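You operate a simulated robot arm through the tools that you are given. There is no shell and no other tool. Be economical: measure what you need, move in short steps, check, and stop when the job is done.

Carry out the task below with a simulated robot arm. There is one attempt and no reset: what you move stays moved.

TASK
Put the vial from the top of the rig one stand on top of the glass cup there.
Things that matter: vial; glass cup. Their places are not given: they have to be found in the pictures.

It is judged by the outcome, as a careful person would: the job done as asked, and still so three seconds after it is handed in. It fails if anything else is knocked over, pushed out of place, dropped, spilled or broken.

THE ROBOT
A 6-joint arm with a two-finger parallel gripper, fixed in place. Base frame: the origin is at the foot of the arm, x ahead of it, y to its left, z up. Lengths are in m, angles in degrees, forces in N, time in s.
With the tool pointing down near the work surface it reaches from about 0.26 to 0.68 m from the base axis. Its first joint turns from -66.0 to 66.0 degrees. Payload 2.9 kg.
Tool frame: the origin (TCP) lies between the finger pads and is the grasp point; the fingertips stand 0.03 m ahead of it; z points along the fingers, y is the line along which they close. The gripper opens to 0.11 m. The fingers are 0.02 m wide and 0.01 m thick; the gripper's body (0.048 by 0.112 m) begins 0.055 m behind the TCP.
Orientation is told as [roll, pitch, yaw] about the base's x, y, z axes, in that order, counted from this pose: with the fingers straight down and closing along the base's y, the tool's x points along the base's -x, its y along +y and its z along -z.

THE INTERFACE
- The arm moves only by the tool nudge_tool. Its argument "steps" is a list of rows, each a list of 5 numbers: the opening, from 0 (shut) to 1 (fully open), then the shift along the tool's x, y, z in m, then the turn about the tool's z in degrees. In form: [[gripper, dx, dy, dz, spin], ...]. A call has 1 to 20 rows; each row is the pose to reach, as a shift and turn from the pose commanded when the call began, along the tool's axes at that moment. A row lasts 0.2 s, in which the tool goes at most 0.05 m and 8.6 degrees; a call with a longer step from one row to the next is refused whole, and so is a gripper value outside its range. A pose out of reach is approached as far as the arm can. The call stops where the force on the tool passes 40 N (or 10 N more than at its start, if that is more) or the arm is blocked; 0.2 s more then pass. The fingers move at their own pace (about 0.108 m/s each) and stop on an object; they squeeze with about 45 N. The grip force told is the motor's: it shows also when the fingers shut on nothing. Time passes only in rows, and 0.2 s behind the last, so rows that repeat a pose let the fingers close. It gives the time, the measured TCP pose, the force on the tool (base axes), the opening and the grip force at its end, in the units of the frame above (readings bear some noise), and new pictures: "pictures" is both (left out), scene, wrist or none.
- Cameras (640 x 400 px; columns grow to the right, rows downward): "scene" is fixed at [0.0708, 0.4229, 1.3952]; the picture's right is [-0.83, -0.56, 0.00], its down [-0.26, 0.38, -0.89] and it looks along [0.50, -0.73, -0.46] (base axes); focal length 326 px, centre (320, 200). "wrist" rides on the gripper at [-0.036, 0, -0.057] in the tool frame; the picture's right is [0.00, -1.00, 0.00], its down [0.97, 0.00, -0.24] and it looks along [0.24, 0.00, 0.97] (tool axes); focal length 218 px, centre (320, 200).
- locate(camera, pixels): for up to 12 pixels [column, row] of the newest picture of that camera ("zoom" is the newest enlarged one), the place [x, y, z] in the base frame of the surface seen there, good to about 0.003 m. No time passes.
- zoom(camera, box): a new picture of the part [left, top, right, bottom] of that camera's present view, enlarged. No time passes.
- close_job(): hands the job in; it is judged then, once.

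Work in short steps. Measure before you move; look again where a grasp or a placing could have gone wrong, and mend it. You have 60 turns and 120 pictures in all, the two below and enlarged ones among them. Open the gripper and draw the arm clear of the work before you hand the job in, unless the task says otherwise; then end with one line.

The tools are called after "Emit:" as a command line: name --pt "numbers of a row" for each row, then --argument value for the rest, lists and objects as JSON in quotes. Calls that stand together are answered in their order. nudge_tool: Moves the arm, as the interface text tells. Its arguments: {"type":"object","properties":{"steps":{"type":"array","items":{"type":"array","items":{"type":"number"}}},"pictures":{"type":"string","enum":["both","scene","wrist","none"]}},"required":["steps"]} The other tools are called the same way: locate (camera, pixels) gives the place of the surface under pixels of a picture; zoom (camera, box) takes an enlarged picture of a part of a camera's view; close_job () hands the job in.

At the start:

```text
time: 0.0
eef_pos: [0.4269, -0.0194, 1.1036]
tool_rot: [-0.1, 0.0, 0.1]
ft_force: [-0.4, 0.1, 1.1]
opening: 0.1101
grip_force: 0.1
```

scene: 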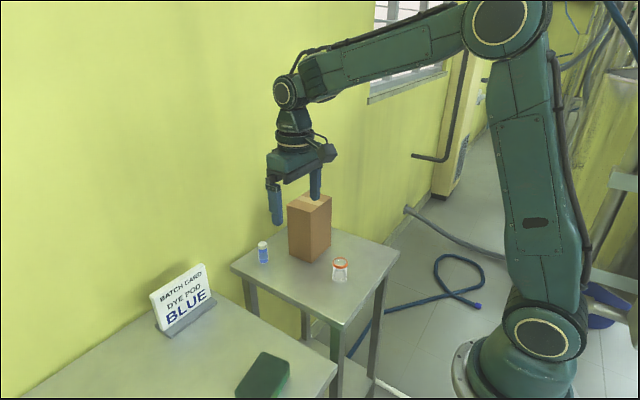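
wrist: 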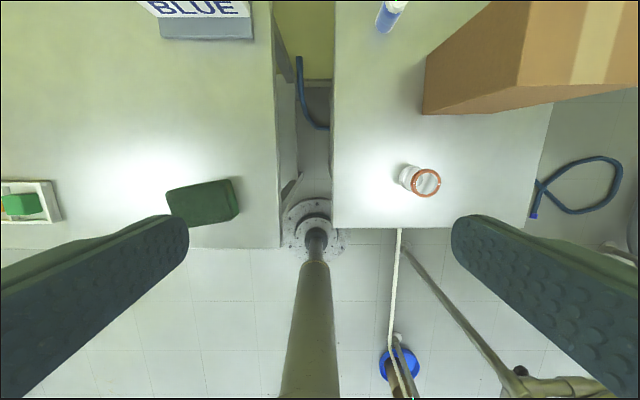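

The vial seems to be at scene (263,252) and the glass cup at (340,270). I'll enlarge both to check.

Emit:
zoom --camera "scene" --box '[220, 180, 400, 300]'

Emit:
zoom --camera "wrist" --box '[340, 0, 500, 210]'

Emit:
locate --camera "scene" --pixels '[[263, 243], [263, 253], [263, 262], [340, 260], [340, 265], [340, 277], [300, 280], [310, 200], [290, 205], [331, 195], [313, 262]]'

Emit:
locate --camera "wrist" --pixels '[[427, 182], [413, 182], [440, 182], [427, 168], [427, 196], [402, 178], [398, 5], [384, 22], [370, 100], [425, 112], [500, 200]]'

```text
3.33 times, centred on (310, 240) of scene
```

zoom: 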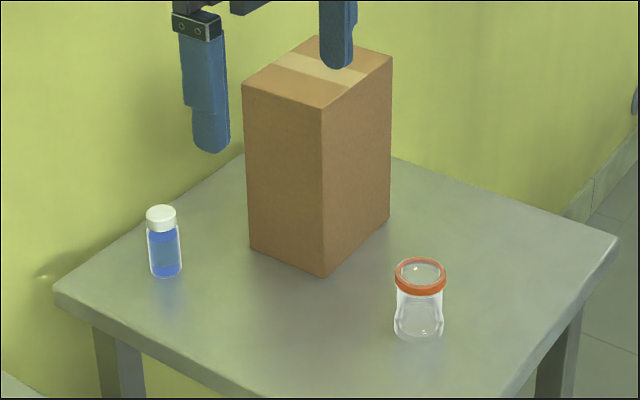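

```text
1.90 times, centred on (420, 105) of wrist
```

zoom: 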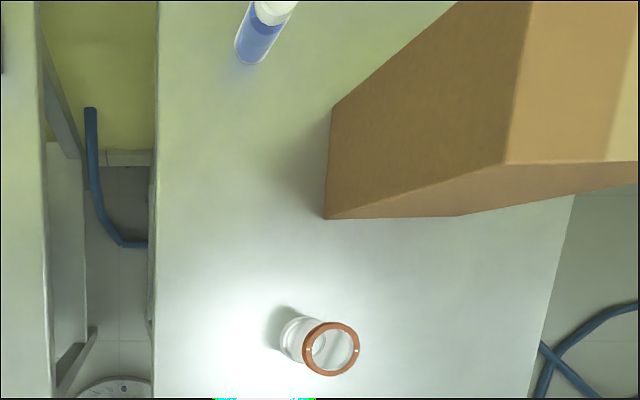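

```text
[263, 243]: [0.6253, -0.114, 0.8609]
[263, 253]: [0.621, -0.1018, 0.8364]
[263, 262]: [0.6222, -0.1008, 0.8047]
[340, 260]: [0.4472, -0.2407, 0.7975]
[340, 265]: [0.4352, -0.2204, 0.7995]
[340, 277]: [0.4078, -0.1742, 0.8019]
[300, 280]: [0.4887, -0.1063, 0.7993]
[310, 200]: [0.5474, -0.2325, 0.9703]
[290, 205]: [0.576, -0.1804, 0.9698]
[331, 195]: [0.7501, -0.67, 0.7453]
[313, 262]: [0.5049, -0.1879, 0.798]
```

```text
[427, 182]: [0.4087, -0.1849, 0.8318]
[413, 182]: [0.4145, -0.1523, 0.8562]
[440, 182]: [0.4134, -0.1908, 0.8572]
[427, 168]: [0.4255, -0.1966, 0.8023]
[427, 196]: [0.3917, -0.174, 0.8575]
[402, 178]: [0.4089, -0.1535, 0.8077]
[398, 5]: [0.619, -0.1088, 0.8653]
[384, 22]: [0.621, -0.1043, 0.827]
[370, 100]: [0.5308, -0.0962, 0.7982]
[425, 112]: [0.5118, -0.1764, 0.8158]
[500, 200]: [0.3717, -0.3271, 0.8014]
```

The cup is near (0.41, -0.172), with its rim at about z 0.857. The vial is near (0.62, -0.107), with its top at about z 0.865. I'll move above the cup to see whether its top is closed.

Emit:
nudge_tool --pt "1 0.002 -0.04 0 0" --pt "1 0.004 -0.08 0 0" --pt "1 0.006 -0.12 0.02 0" --pt "1 0.007 -0.1526 0.06 0" --pt "1 0.007 -0.1526 0.1 0" --pt "1 0.007 -0.1526 0.1 0"

Emit:
zoom --camera "wrist" --box '[250, 130, 390, 270]'

```text
refused: row 4 steps farther than a row can; nothing moved
```

```text
2.86 times, centred on (320, 200) of wrist
```

zoom: 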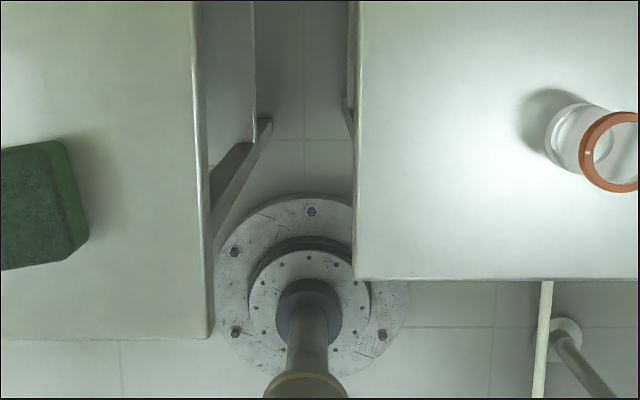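

The call was refused because row 4 was too long. I'll use smaller rows.

Emit:
nudge_tool --pt "1 0.002 -0.04 0 0" --pt "1 0.004 -0.08 0 0" --pt "1 0.006 -0.12 0.01 0" --pt "1 0.007 -0.1526 0.03 0" --pt "1 0.007 -0.1526 0.07 0" --pt "1 0.007 -0.1526 0.1 0" --pt "1 0.007 -0.1526 0.1 0"

Emit:
zoom --camera "wrist" --box '[250, 130, 390, 270]'

```text
time: 1.6
eef_pos: [0.4199, -0.1732, 1.0035]
tool_rot: [-0.1, 0.0, 0.0]
ft_force: [-0.1, -0.6, -0.1]
opening: 0.1101
grip_force: 0.2
```

scene: 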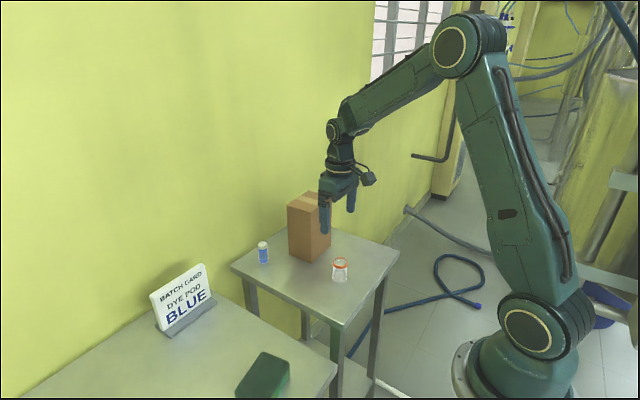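
wrist: 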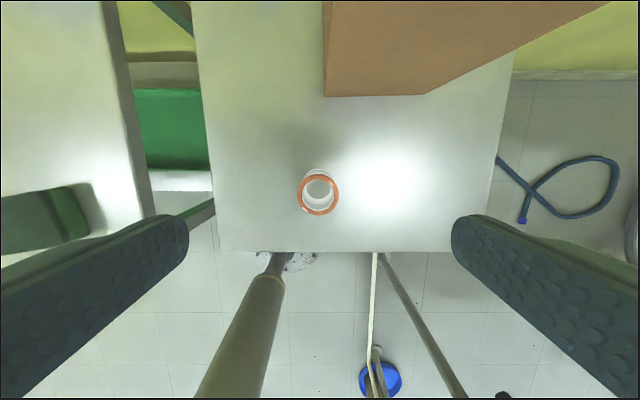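

```text
2.86 times, centred on (320, 200) of wrist
```

zoom: 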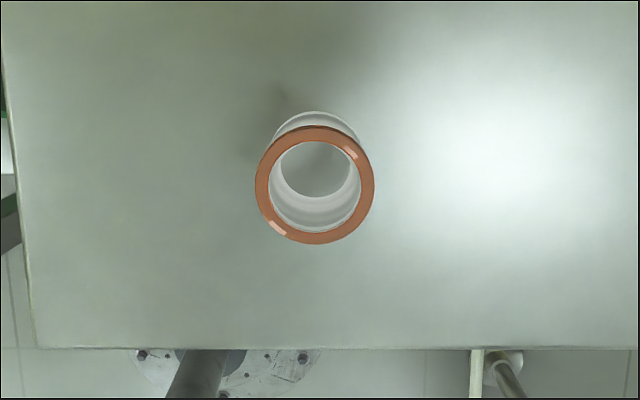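

The ring looks about 39 mm outside and 27 mm inside. I'll probe the ring and its interior, and the vial's width.

Emit:
locate --camera "zoom" --pixels '[[314, 185], [314, 220], [314, 150], [314, 134], [314, 237], [263, 186], [368, 186], [277, 186], [353, 186], [258, 186], [373, 186], [314, 205]]'

Emit:
zoom --camera "scene" --box '[248, 236, 280, 268]'

Emit:
zoom --camera "scene" --box '[320, 252, 360, 290]'

```text
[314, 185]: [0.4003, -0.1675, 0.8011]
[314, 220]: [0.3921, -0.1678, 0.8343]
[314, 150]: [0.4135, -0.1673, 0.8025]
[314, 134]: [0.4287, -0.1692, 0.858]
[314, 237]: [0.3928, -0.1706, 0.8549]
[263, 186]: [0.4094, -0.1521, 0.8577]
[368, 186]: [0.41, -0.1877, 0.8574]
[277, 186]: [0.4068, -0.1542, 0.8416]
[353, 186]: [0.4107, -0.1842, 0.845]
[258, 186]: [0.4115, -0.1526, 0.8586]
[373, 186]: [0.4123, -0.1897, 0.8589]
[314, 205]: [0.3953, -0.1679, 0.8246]
```

```text
12.50 times, centred on (264, 252) of scene
```

zoom: 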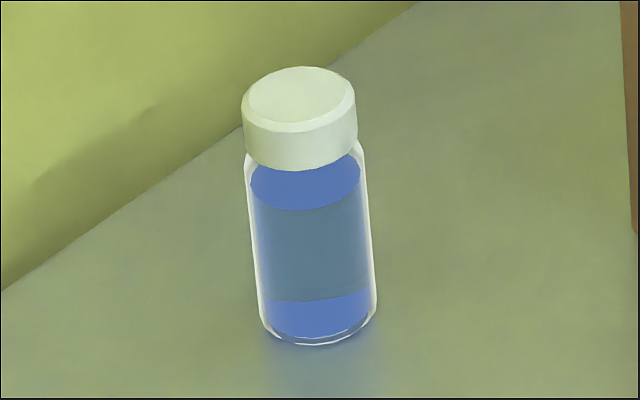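

```text
10.53 times, centred on (340, 271) of scene
```

zoom: 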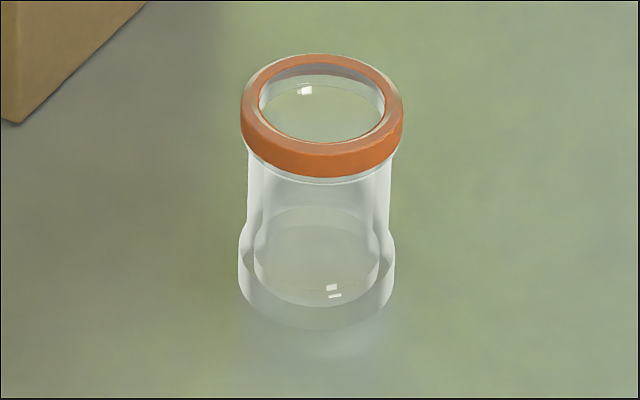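

The bore (about 30 mm) and the vial (about 27 mm) are close in size, so I need to know whether the top is closed. I'll go lower for a close view, keeping the tips above the rim.

Emit:
nudge_tool --pt "1 0.005 0.001 0.04 0" --pt "1 0.015 0.002 0.08 0" --pt "1 0.015 0.002 0.08 0"

Emit:
zoom --camera "wrist" --box '[250, 130, 390, 270]'

Emit:
zoom --camera "scene" --box '[332, 255, 348, 271]'

```text
time: 2.4
eef_pos: [0.4054, -0.1672, 0.9223]
tool_rot: [0.0, 0.0, 0.0]
ft_force: [0.4, 0.2, 0.2]
opening: 0.1102
grip_force: 0.0
```

scene: 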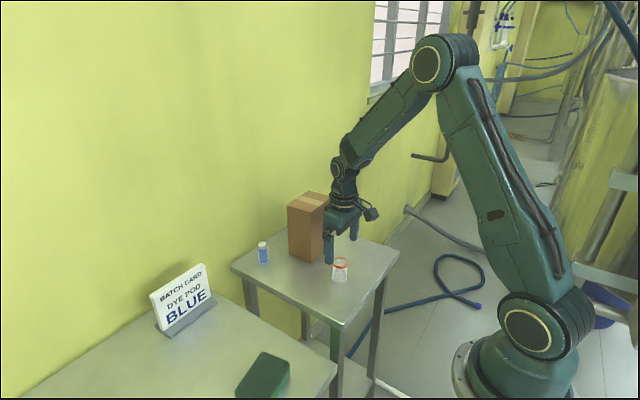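
wrist: 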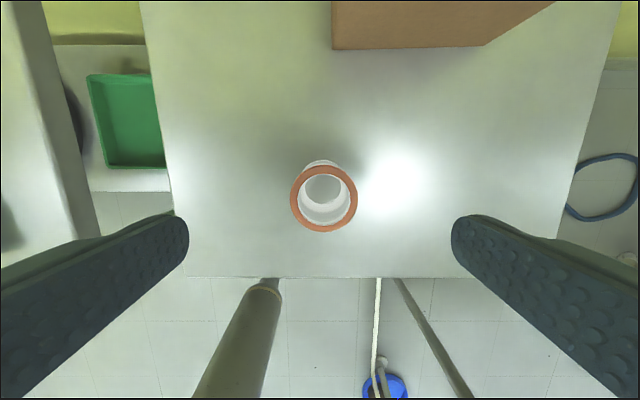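

```text
2.86 times, centred on (320, 200) of wrist
```

zoom: 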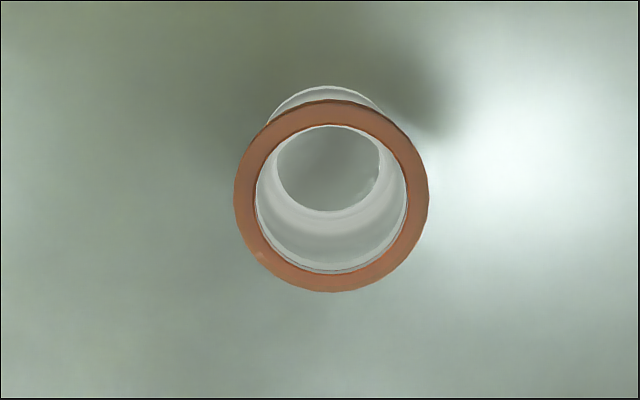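

```text
16.00 times, centred on (340, 263) of scene
```

zoom: 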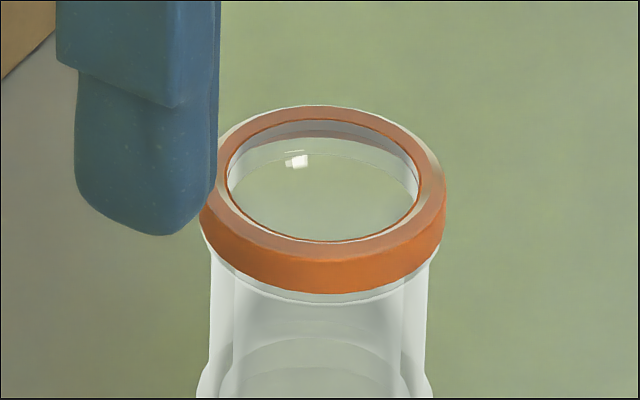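

The cup looks open, with a bore of about 31 mm, a flat ring about 40 mm outside, and a vial about 27 mm wide. I'll retreat upward and go over the vial with the gripper partly closed, since the box is close by.

Emit:
nudge_tool --pt "1 0 0 -0.045 0" --pt "1 0 0 -0.09 0" --pt "0.6 0 0.03 -0.11 0" --pt "0.6 -0.02 0.06 -0.11 0" --pt "0.6 -0.065 0.06 -0.11 0" --pt "0.6 -0.11 0.06 -0.11 0" --pt "0.6 -0.155 0.06 -0.11 0" --pt "0.6 -0.195 0.06 -0.11 0" --pt "0.6 -0.195 0.06 -0.11 0"

Emit:
zoom --camera "wrist" --box '[250, 90, 400, 240]'

```text
time: 4.4
eef_pos: [0.5979, -0.1092, 1.033]
tool_rot: [0.0, -0.1, 0.0]
ft_force: [-1.2, 0.3, -0.2]
opening: 0.0661
grip_force: 0.1
```

scene: 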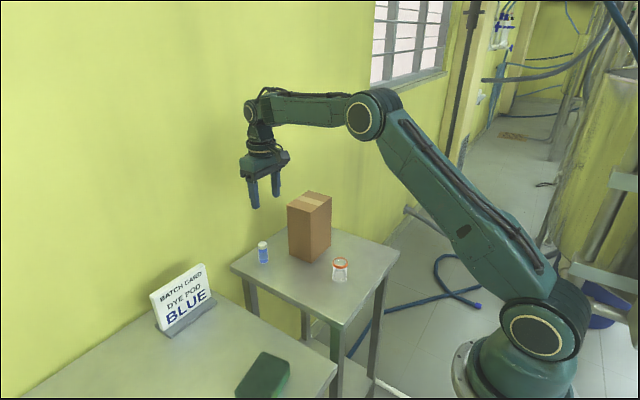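
wrist: 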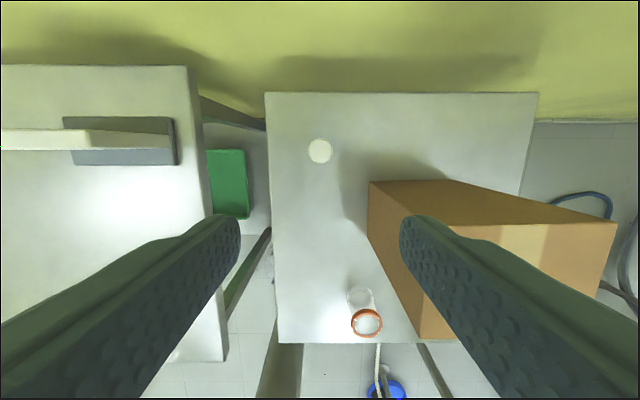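

```text
2.67 times, centred on (325, 165) of wrist
```

zoom: 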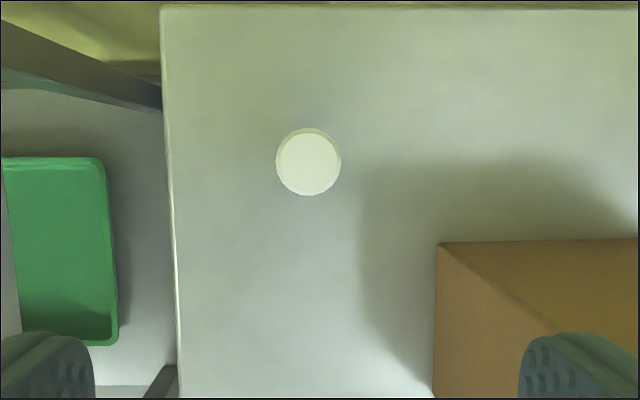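

Emit:
locate --camera "zoom" --pixels '[[307, 163], [279, 163], [336, 163], [307, 133], [307, 192], [440, 250], [437, 395], [560, 250], [400, 7]]'

Emit:
locate --camera "wrist" --pixels '[[400, 80], [400, 100], [370, 183], [455, 183], [318, 40]]'

```text
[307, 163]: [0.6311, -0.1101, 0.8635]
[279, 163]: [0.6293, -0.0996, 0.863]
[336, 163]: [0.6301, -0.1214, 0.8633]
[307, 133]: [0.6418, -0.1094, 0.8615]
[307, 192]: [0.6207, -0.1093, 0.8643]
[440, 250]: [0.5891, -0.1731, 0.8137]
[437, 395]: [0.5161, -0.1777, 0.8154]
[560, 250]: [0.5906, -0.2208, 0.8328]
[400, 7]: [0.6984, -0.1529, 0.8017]
```

```text
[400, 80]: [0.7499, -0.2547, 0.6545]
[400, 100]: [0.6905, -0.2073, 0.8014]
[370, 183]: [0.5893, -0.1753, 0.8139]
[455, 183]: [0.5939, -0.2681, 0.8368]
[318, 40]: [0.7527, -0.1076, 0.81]
```

The vial's axis is at (0.631, -0.110) with its top at 0.864. The box starts at y < -0.175 and the wall is at x 0.75. I'll centre above it and descend to z 0.92.

Emit:
nudge_tool --pt "0.6 -0.033 -0.001 0.03 0" --pt "0.6 -0.033 -0.001 0.075 0" --pt "0.6 -0.033 -0.001 0.11 0" --pt "0.6 -0.033 -0.001 0.11 0" --pictures "wrist"

```text
time: 5.4
eef_pos: [0.6322, -0.1113, 0.9244]
tool_rot: [0.0, 0.0, 0.0]
ft_force: [-0.3, -0.1, -0.8]
opening: 0.0662
grip_force: 0.1
```

wrist: 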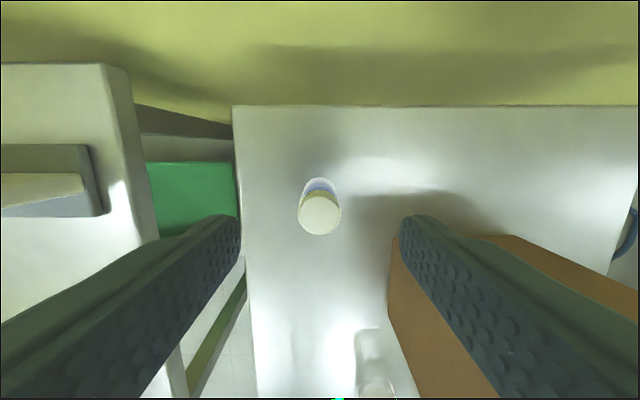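

Emit:
locate --camera "wrist" --pixels '[[319, 214], [300, 214], [339, 214], [319, 234], [319, 196], [319, 184]]'

Emit:
nudge_tool --pt "0.6 0.001 0.001 0.04 0" --pt "0.6 0.001 0.001 0.078 0" --pt "0.6 0.001 0.001 0.078 0" --pt "0.4 0.001 0.001 0.078 0" --pt "0.2 0.001 0.001 0.078 0" --pt "0.1 0.001 0.001 0.078 0" --pt "0.1 0.001 0.001 0.078 0"

```text
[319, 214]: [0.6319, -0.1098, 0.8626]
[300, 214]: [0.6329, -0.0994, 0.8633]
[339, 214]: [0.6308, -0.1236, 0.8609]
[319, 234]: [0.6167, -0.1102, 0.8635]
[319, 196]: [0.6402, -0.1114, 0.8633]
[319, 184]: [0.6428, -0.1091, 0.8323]
```

```text
time: 7.0
eef_pos: [0.6302, -0.112, 0.8459]
tool_rot: [0.1, 0.1, 0.0]
ft_force: [-0.1, 0.1, 0.0]
opening: 0.0252
grip_force: 45.0
```

scene: 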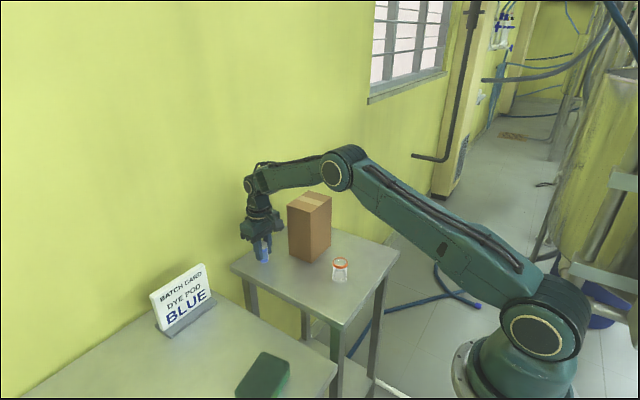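
wrist: 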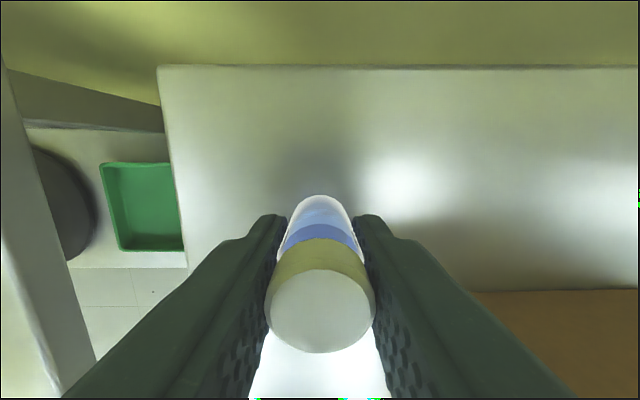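

The vial is gripped (25 mm wide, bottom about 46 mm below the TCP). I'll lift it, carry it left of the box at height, then move above the cup centre (0.411, -0.171).

Emit:
nudge_tool --pt "0.1 0 0 -0.03 0" --pt "0.1 0 0 -0.075 0" --pt "0.1 0 0 -0.12 0" --pt "0.1 0 0 -0.165 0" --pt "0.1 0 0 -0.2 0" --pt "0.1 0.04 0 -0.2 0" --pt "0.1 0.085 0 -0.2 0" --pt "0.1 0.13 0 -0.2 0" --pt "0.1 0.175 0 -0.2 0" --pt "0.1 0.21 0 -0.2 0" --pt "0.1 0.219 -0.03 -0.2 0" --pt "0.1 0.219 -0.059 -0.2 0" --pt "0.1 0.219 -0.059 -0.2 0"

```text
time: 9.8
eef_pos: [0.4121, -0.169, 1.0464]
tool_rot: [0.0, 0.0, 0.0]
ft_force: [0.9, -0.5, -0.9]
opening: 0.0252
grip_force: 44.3
```

scene: 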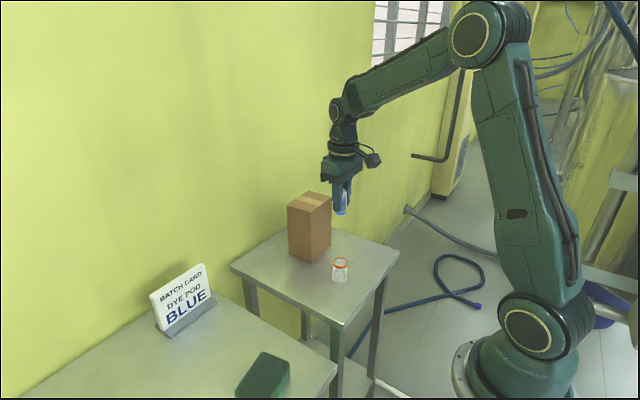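
wrist: 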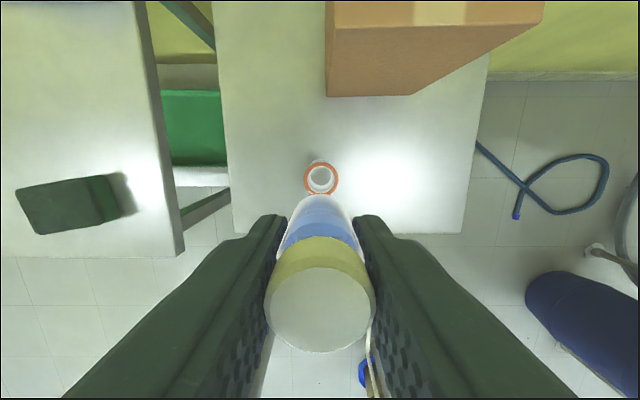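

I'll descend until the vial's bottom is about 10 mm above the rim, then check alignment.

Emit:
nudge_tool --pt "0.1 0 -0.001 0.04 0" --pt "0.1 0 -0.001 0.08 0" --pt "0.1 0 -0.001 0.115 0" --pt "0.1 0 -0.001 0.131 0" --pt "0.1 0 -0.001 0.131 0"

Emit:
zoom --camera "scene" --box '[316, 230, 366, 285]'

Emit:
zoom --camera "wrist" --box '[250, 130, 390, 270]'

```text
time: 11.0
eef_pos: [0.4122, -0.1707, 0.9134]
tool_rot: [0.0, 0.0, 0.0]
ft_force: [0.4, 0.1, -0.1]
opening: 0.0252
grip_force: 45.0
```

scene: 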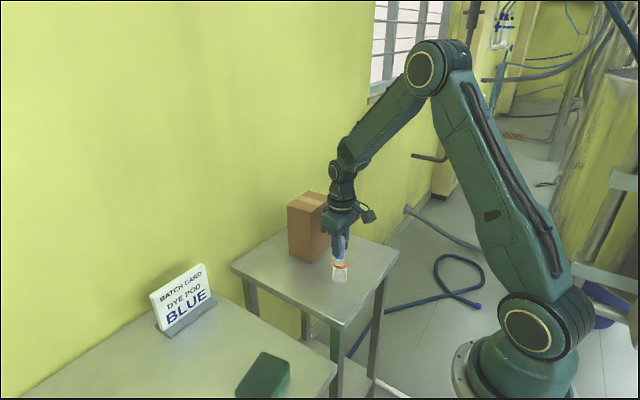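
wrist: 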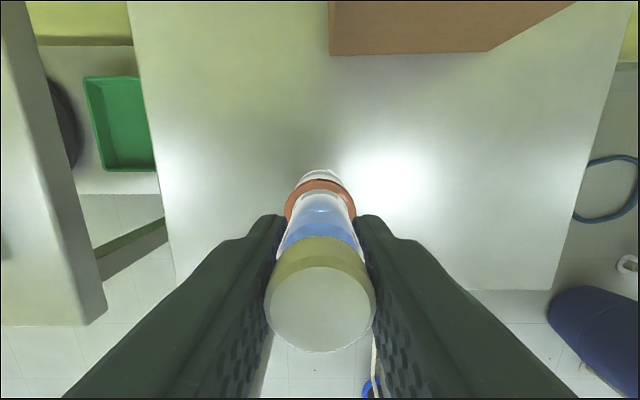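

```text
7.27 times, centred on (341, 258) of scene
```

zoom: 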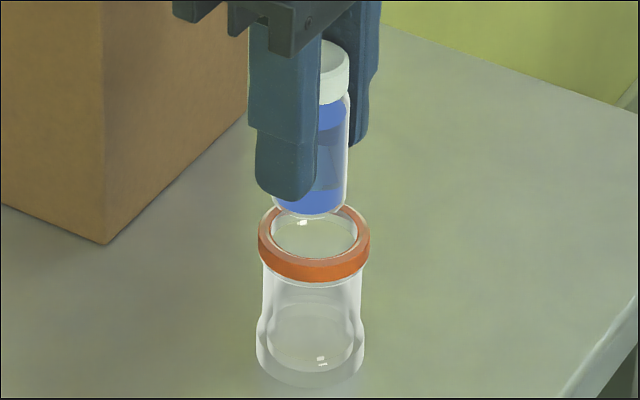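

```text
2.86 times, centred on (320, 200) of wrist
```

zoom: 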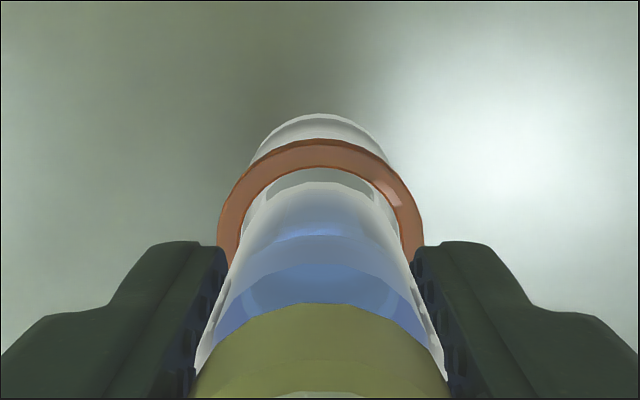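

Sideways the vial is centred over the ring. I'll lower slowly to see whether it meets a top surface at rim height (TCP about 0.9045).

Emit:
nudge_tool --pt "0.1 0 0 0.003 0" --pt "0.1 0 0 0.006 0" --pt "0.1 0 0 0.008 0" --pt "0.1 0 0 0.01 0" --pt "0.1 0 0 0.012 0" --pt "0.1 0 0 0.014 0" --pt "0.1 0 0 0.014 0"

Emit:
zoom --camera "scene" --box '[316, 230, 366, 285]'

```text
time: 12.6
eef_pos: [0.4119, -0.169, 0.9015]
tool_rot: [0.0, 0.0, 0.1]
ft_force: [-0.3, 0.0, 3.4]
opening: 0.0254
grip_force: 45.0
```

scene: 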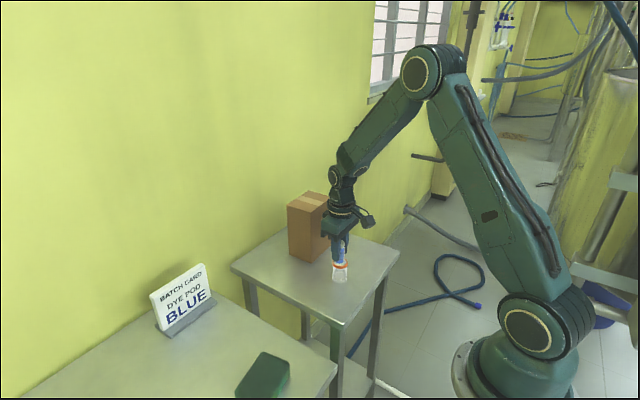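
wrist: 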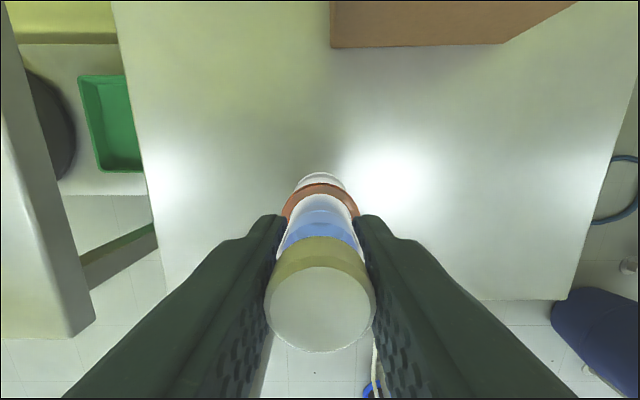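

```text
7.27 times, centred on (341, 258) of scene
```

zoom: 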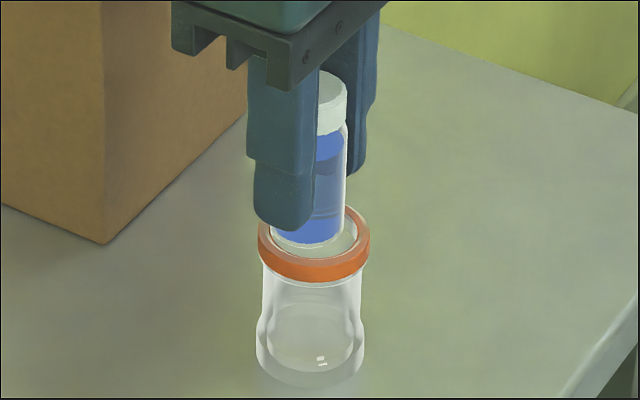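

Force z rose to 3.4 N with the vial's bottom at about z 0.856, which suggests a clear closed surface inside the ring. I'll press 1.5 mm further to confirm.

Emit:
nudge_tool --pt "0.1 0 0 0.001 0" --pt "0.1 0 0 0.0015 0" --pt "0.1 0 0 0.0015 0" --pictures "none"

Emit:
zoom --camera "scene" --box '[328, 250, 352, 274]'

```text
time: 13.4
eef_pos: [0.4124, -0.1708, 0.9]
tool_rot: [-0.1, -0.1, 0.0]
ft_force: [-1.6, 1.9, 26.7]
opening: 0.0252
grip_force: 44.8
```

```text
16.00 times, centred on (340, 262) of scene
```

zoom: 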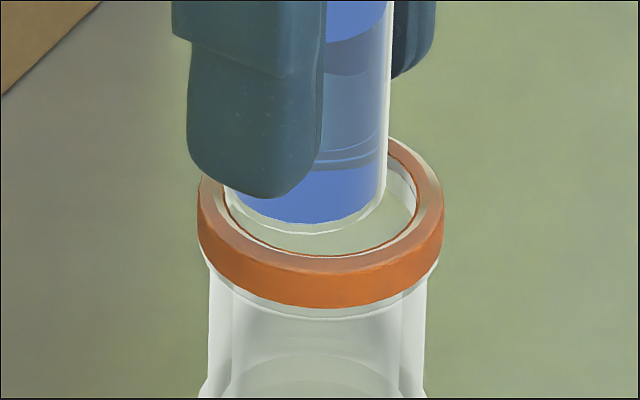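

There is firm contact, but the vial looks offset toward +x in the ring, so it may only be catching the far rim. I'll raise it 6 mm, shift 3 mm toward -x, and look.

Emit:
nudge_tool --pt "0.1 0 0 -0.004 0" --pt "0.1 0 0 -0.008 0" --pt "0.1 0.003 0 -0.008 0" --pt "0.1 0.003 0 -0.008 0" --pictures "both"

Emit:
zoom --camera "scene" --box '[328, 250, 352, 274]'

Emit:
zoom --camera "wrist" --box '[270, 160, 370, 260]'

```text
time: 14.4
eef_pos: [0.4086, -0.1705, 0.9072]
tool_rot: [0.0, 0.0, 0.0]
ft_force: [-0.8, -0.5, 0.1]
opening: 0.0252
grip_force: 44.6
```

scene: 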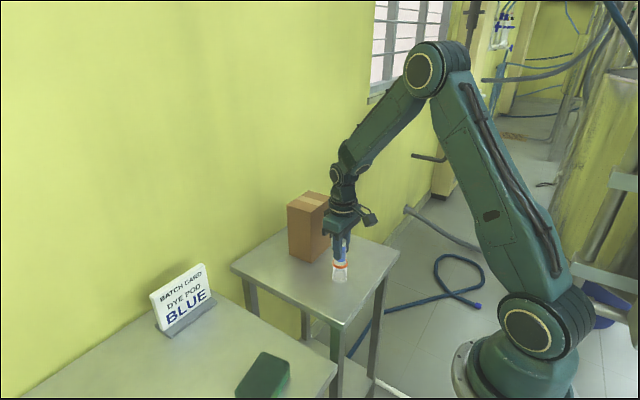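
wrist: 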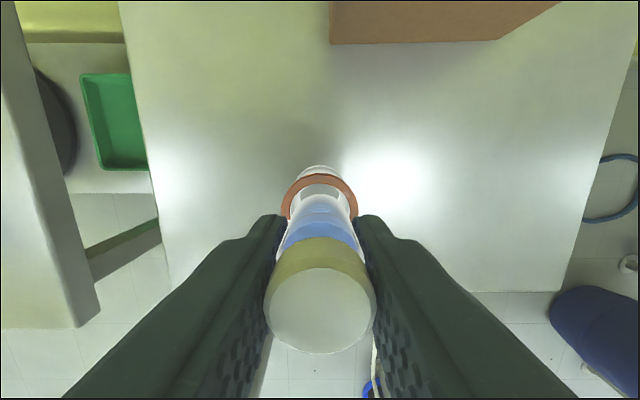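

```text
16.00 times, centred on (340, 262) of scene
```

zoom: 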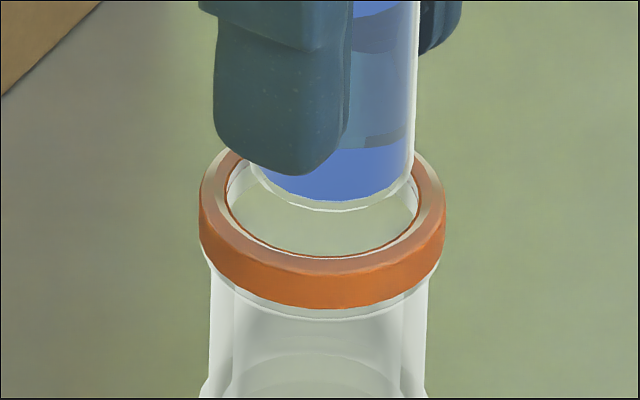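

```text
4.00 times, centred on (320, 210) of wrist
```

zoom: 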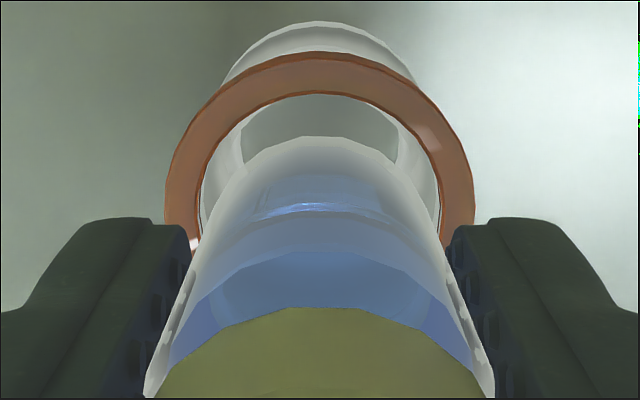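

y is aligned in the wrist view (ring and vial both near column 320). The scene view says +1.9 mm in x is needed to centre. I'll shift and lower gently again.

Emit:
nudge_tool --pt "0.1 -0.0018 0 0 0" --pt "0.1 -0.0018 0 0.002 0" --pt "0.1 -0.0018 0 0.004 0" --pt "0.1 -0.0018 0 0.006 0" --pt "0.1 -0.0018 0 0.0065 0" --pt "0.1 -0.0018 0 0.0065 0" --pictures "both"

Emit:
zoom --camera "scene" --box '[328, 250, 352, 274]'

Emit:
zoom --camera "wrist" --box '[270, 160, 370, 260]'

```text
time: 15.8
eef_pos: [0.4112, -0.17, 0.8999]
tool_rot: [0.0, -0.1, 0.0]
ft_force: [0.6, 0.5, 7.3]
opening: 0.0254
grip_force: 44.7
```

scene: 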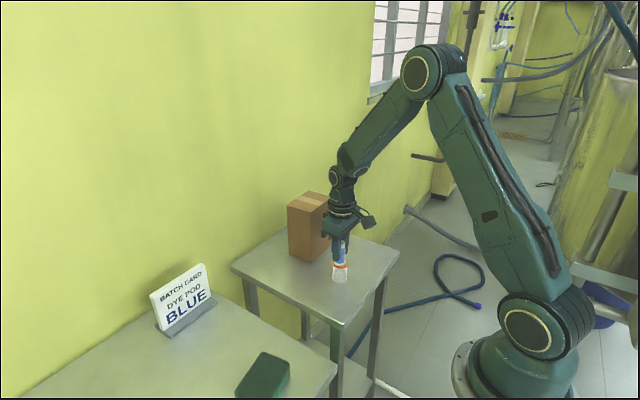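
wrist: 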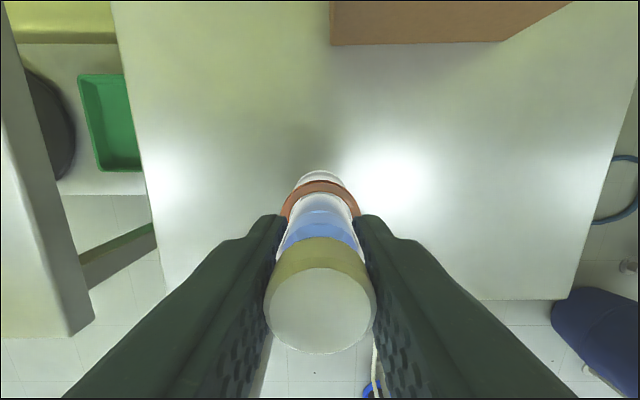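

```text
16.00 times, centred on (340, 262) of scene
```

zoom: 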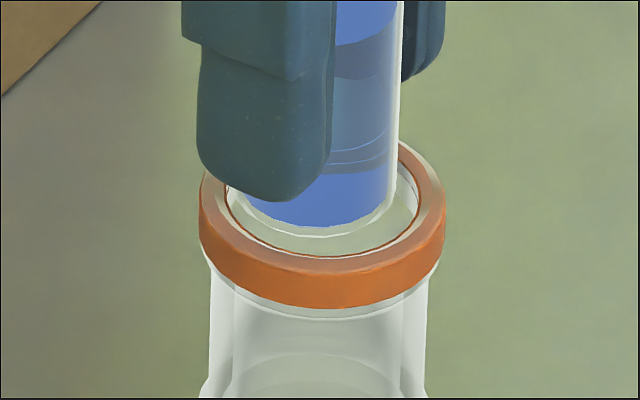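

```text
4.00 times, centred on (320, 210) of wrist
```

zoom: 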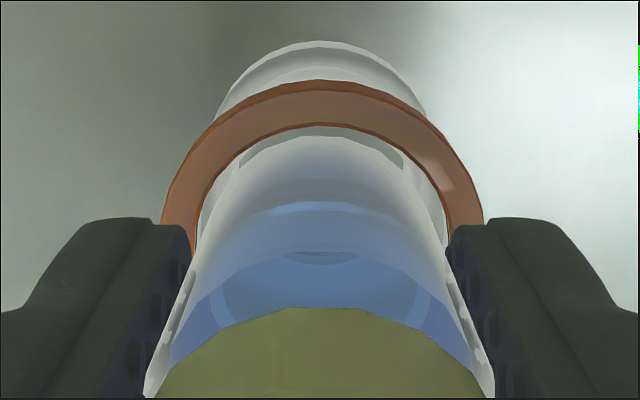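

Contact came at the same height (7.3 N), with a visible gap all around inside the ring. So a clear top surface carries the vial, and it's centred. I'll ease the pressure and open the gripper gently.

Emit:
nudge_tool --pt "0.1 0 0 -0.0003 0" --pt "0.1 0 0 -0.0003 0" --pt "0.3 0 0 -0.0003 0" --pt "0.4 0 0 -0.0003 0" --pt "0.5 0 0 -0.0003 0" --pt "0.5 0 0 -0.0003 0" --pictures "wrist"

Emit:
zoom --camera "scene" --box '[316, 235, 364, 283]'

```text
time: 17.2
eef_pos: [0.4106, -0.1687, 0.9008]
tool_rot: [-0.1, -0.1, 0.0]
ft_force: [0.4, -0.1, 0.3]
opening: 0.0547
grip_force: 0.1
```

wrist: 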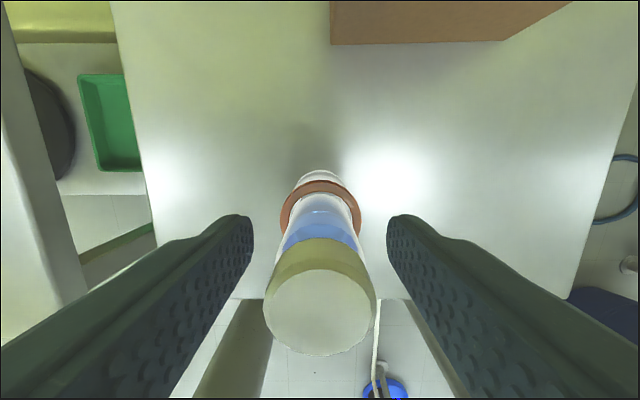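

```text
8.33 times, centred on (340, 259) of scene
```

zoom: 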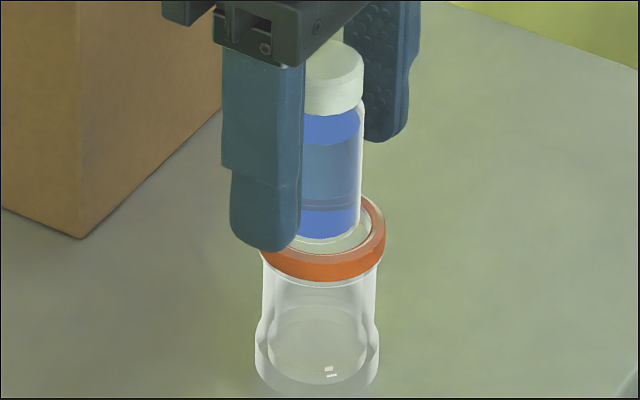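

The vial stands free and upright after release. I'll raise the arm straight up and clear, then check.

Emit:
nudge_tool --pt "0.6 0 0 -0.02 0" --pt "0.7 0 0 -0.06 0" --pt "0.7 0 0 -0.105 0" --pt "0.7 0 0 -0.15 0" --pt "0.7 0 0.03 -0.18 0" --pt "0.7 0 0.07 -0.19 0" --pt "0.7 0 0.11 -0.19 0" --pt "0.7 0 0.14 -0.19 0" --pt "0.7 0 0.14 -0.19 0" --pt "0.7 0 0.14 -0.19 0" --pictures "both"

Emit:
zoom --camera "scene" --box '[316, 235, 364, 283]'

```text
time: 19.4
eef_pos: [0.4086, -0.0283, 1.0923]
tool_rot: [0.0, 0.0, -0.1]
ft_force: [0.0, 0.1, 1.2]
opening: 0.0766
grip_force: 0.1
```

scene: 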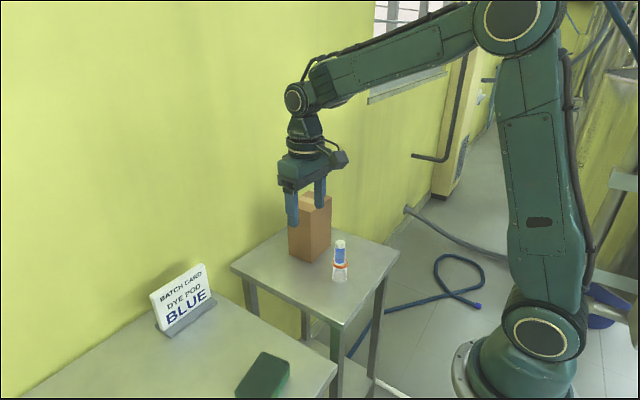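
wrist: 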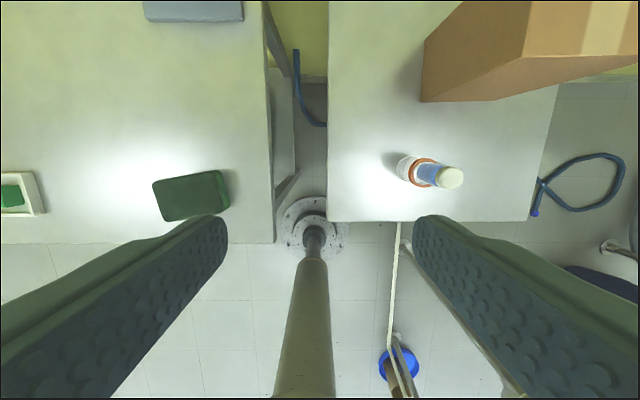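

```text
8.33 times, centred on (340, 259) of scene
```

zoom: 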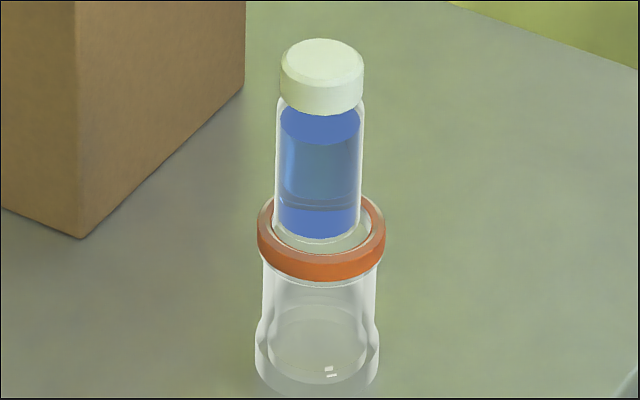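

The vial stands upright on the cup, the arm is clear, and nothing else has moved. I'm handing the job in.

Emit:
close_job

```text
The job is handed in.
```

The vial is standing upright and centred on top of the glass cup. The gripper is open, the arm is clear, and nothing else was disturbed.
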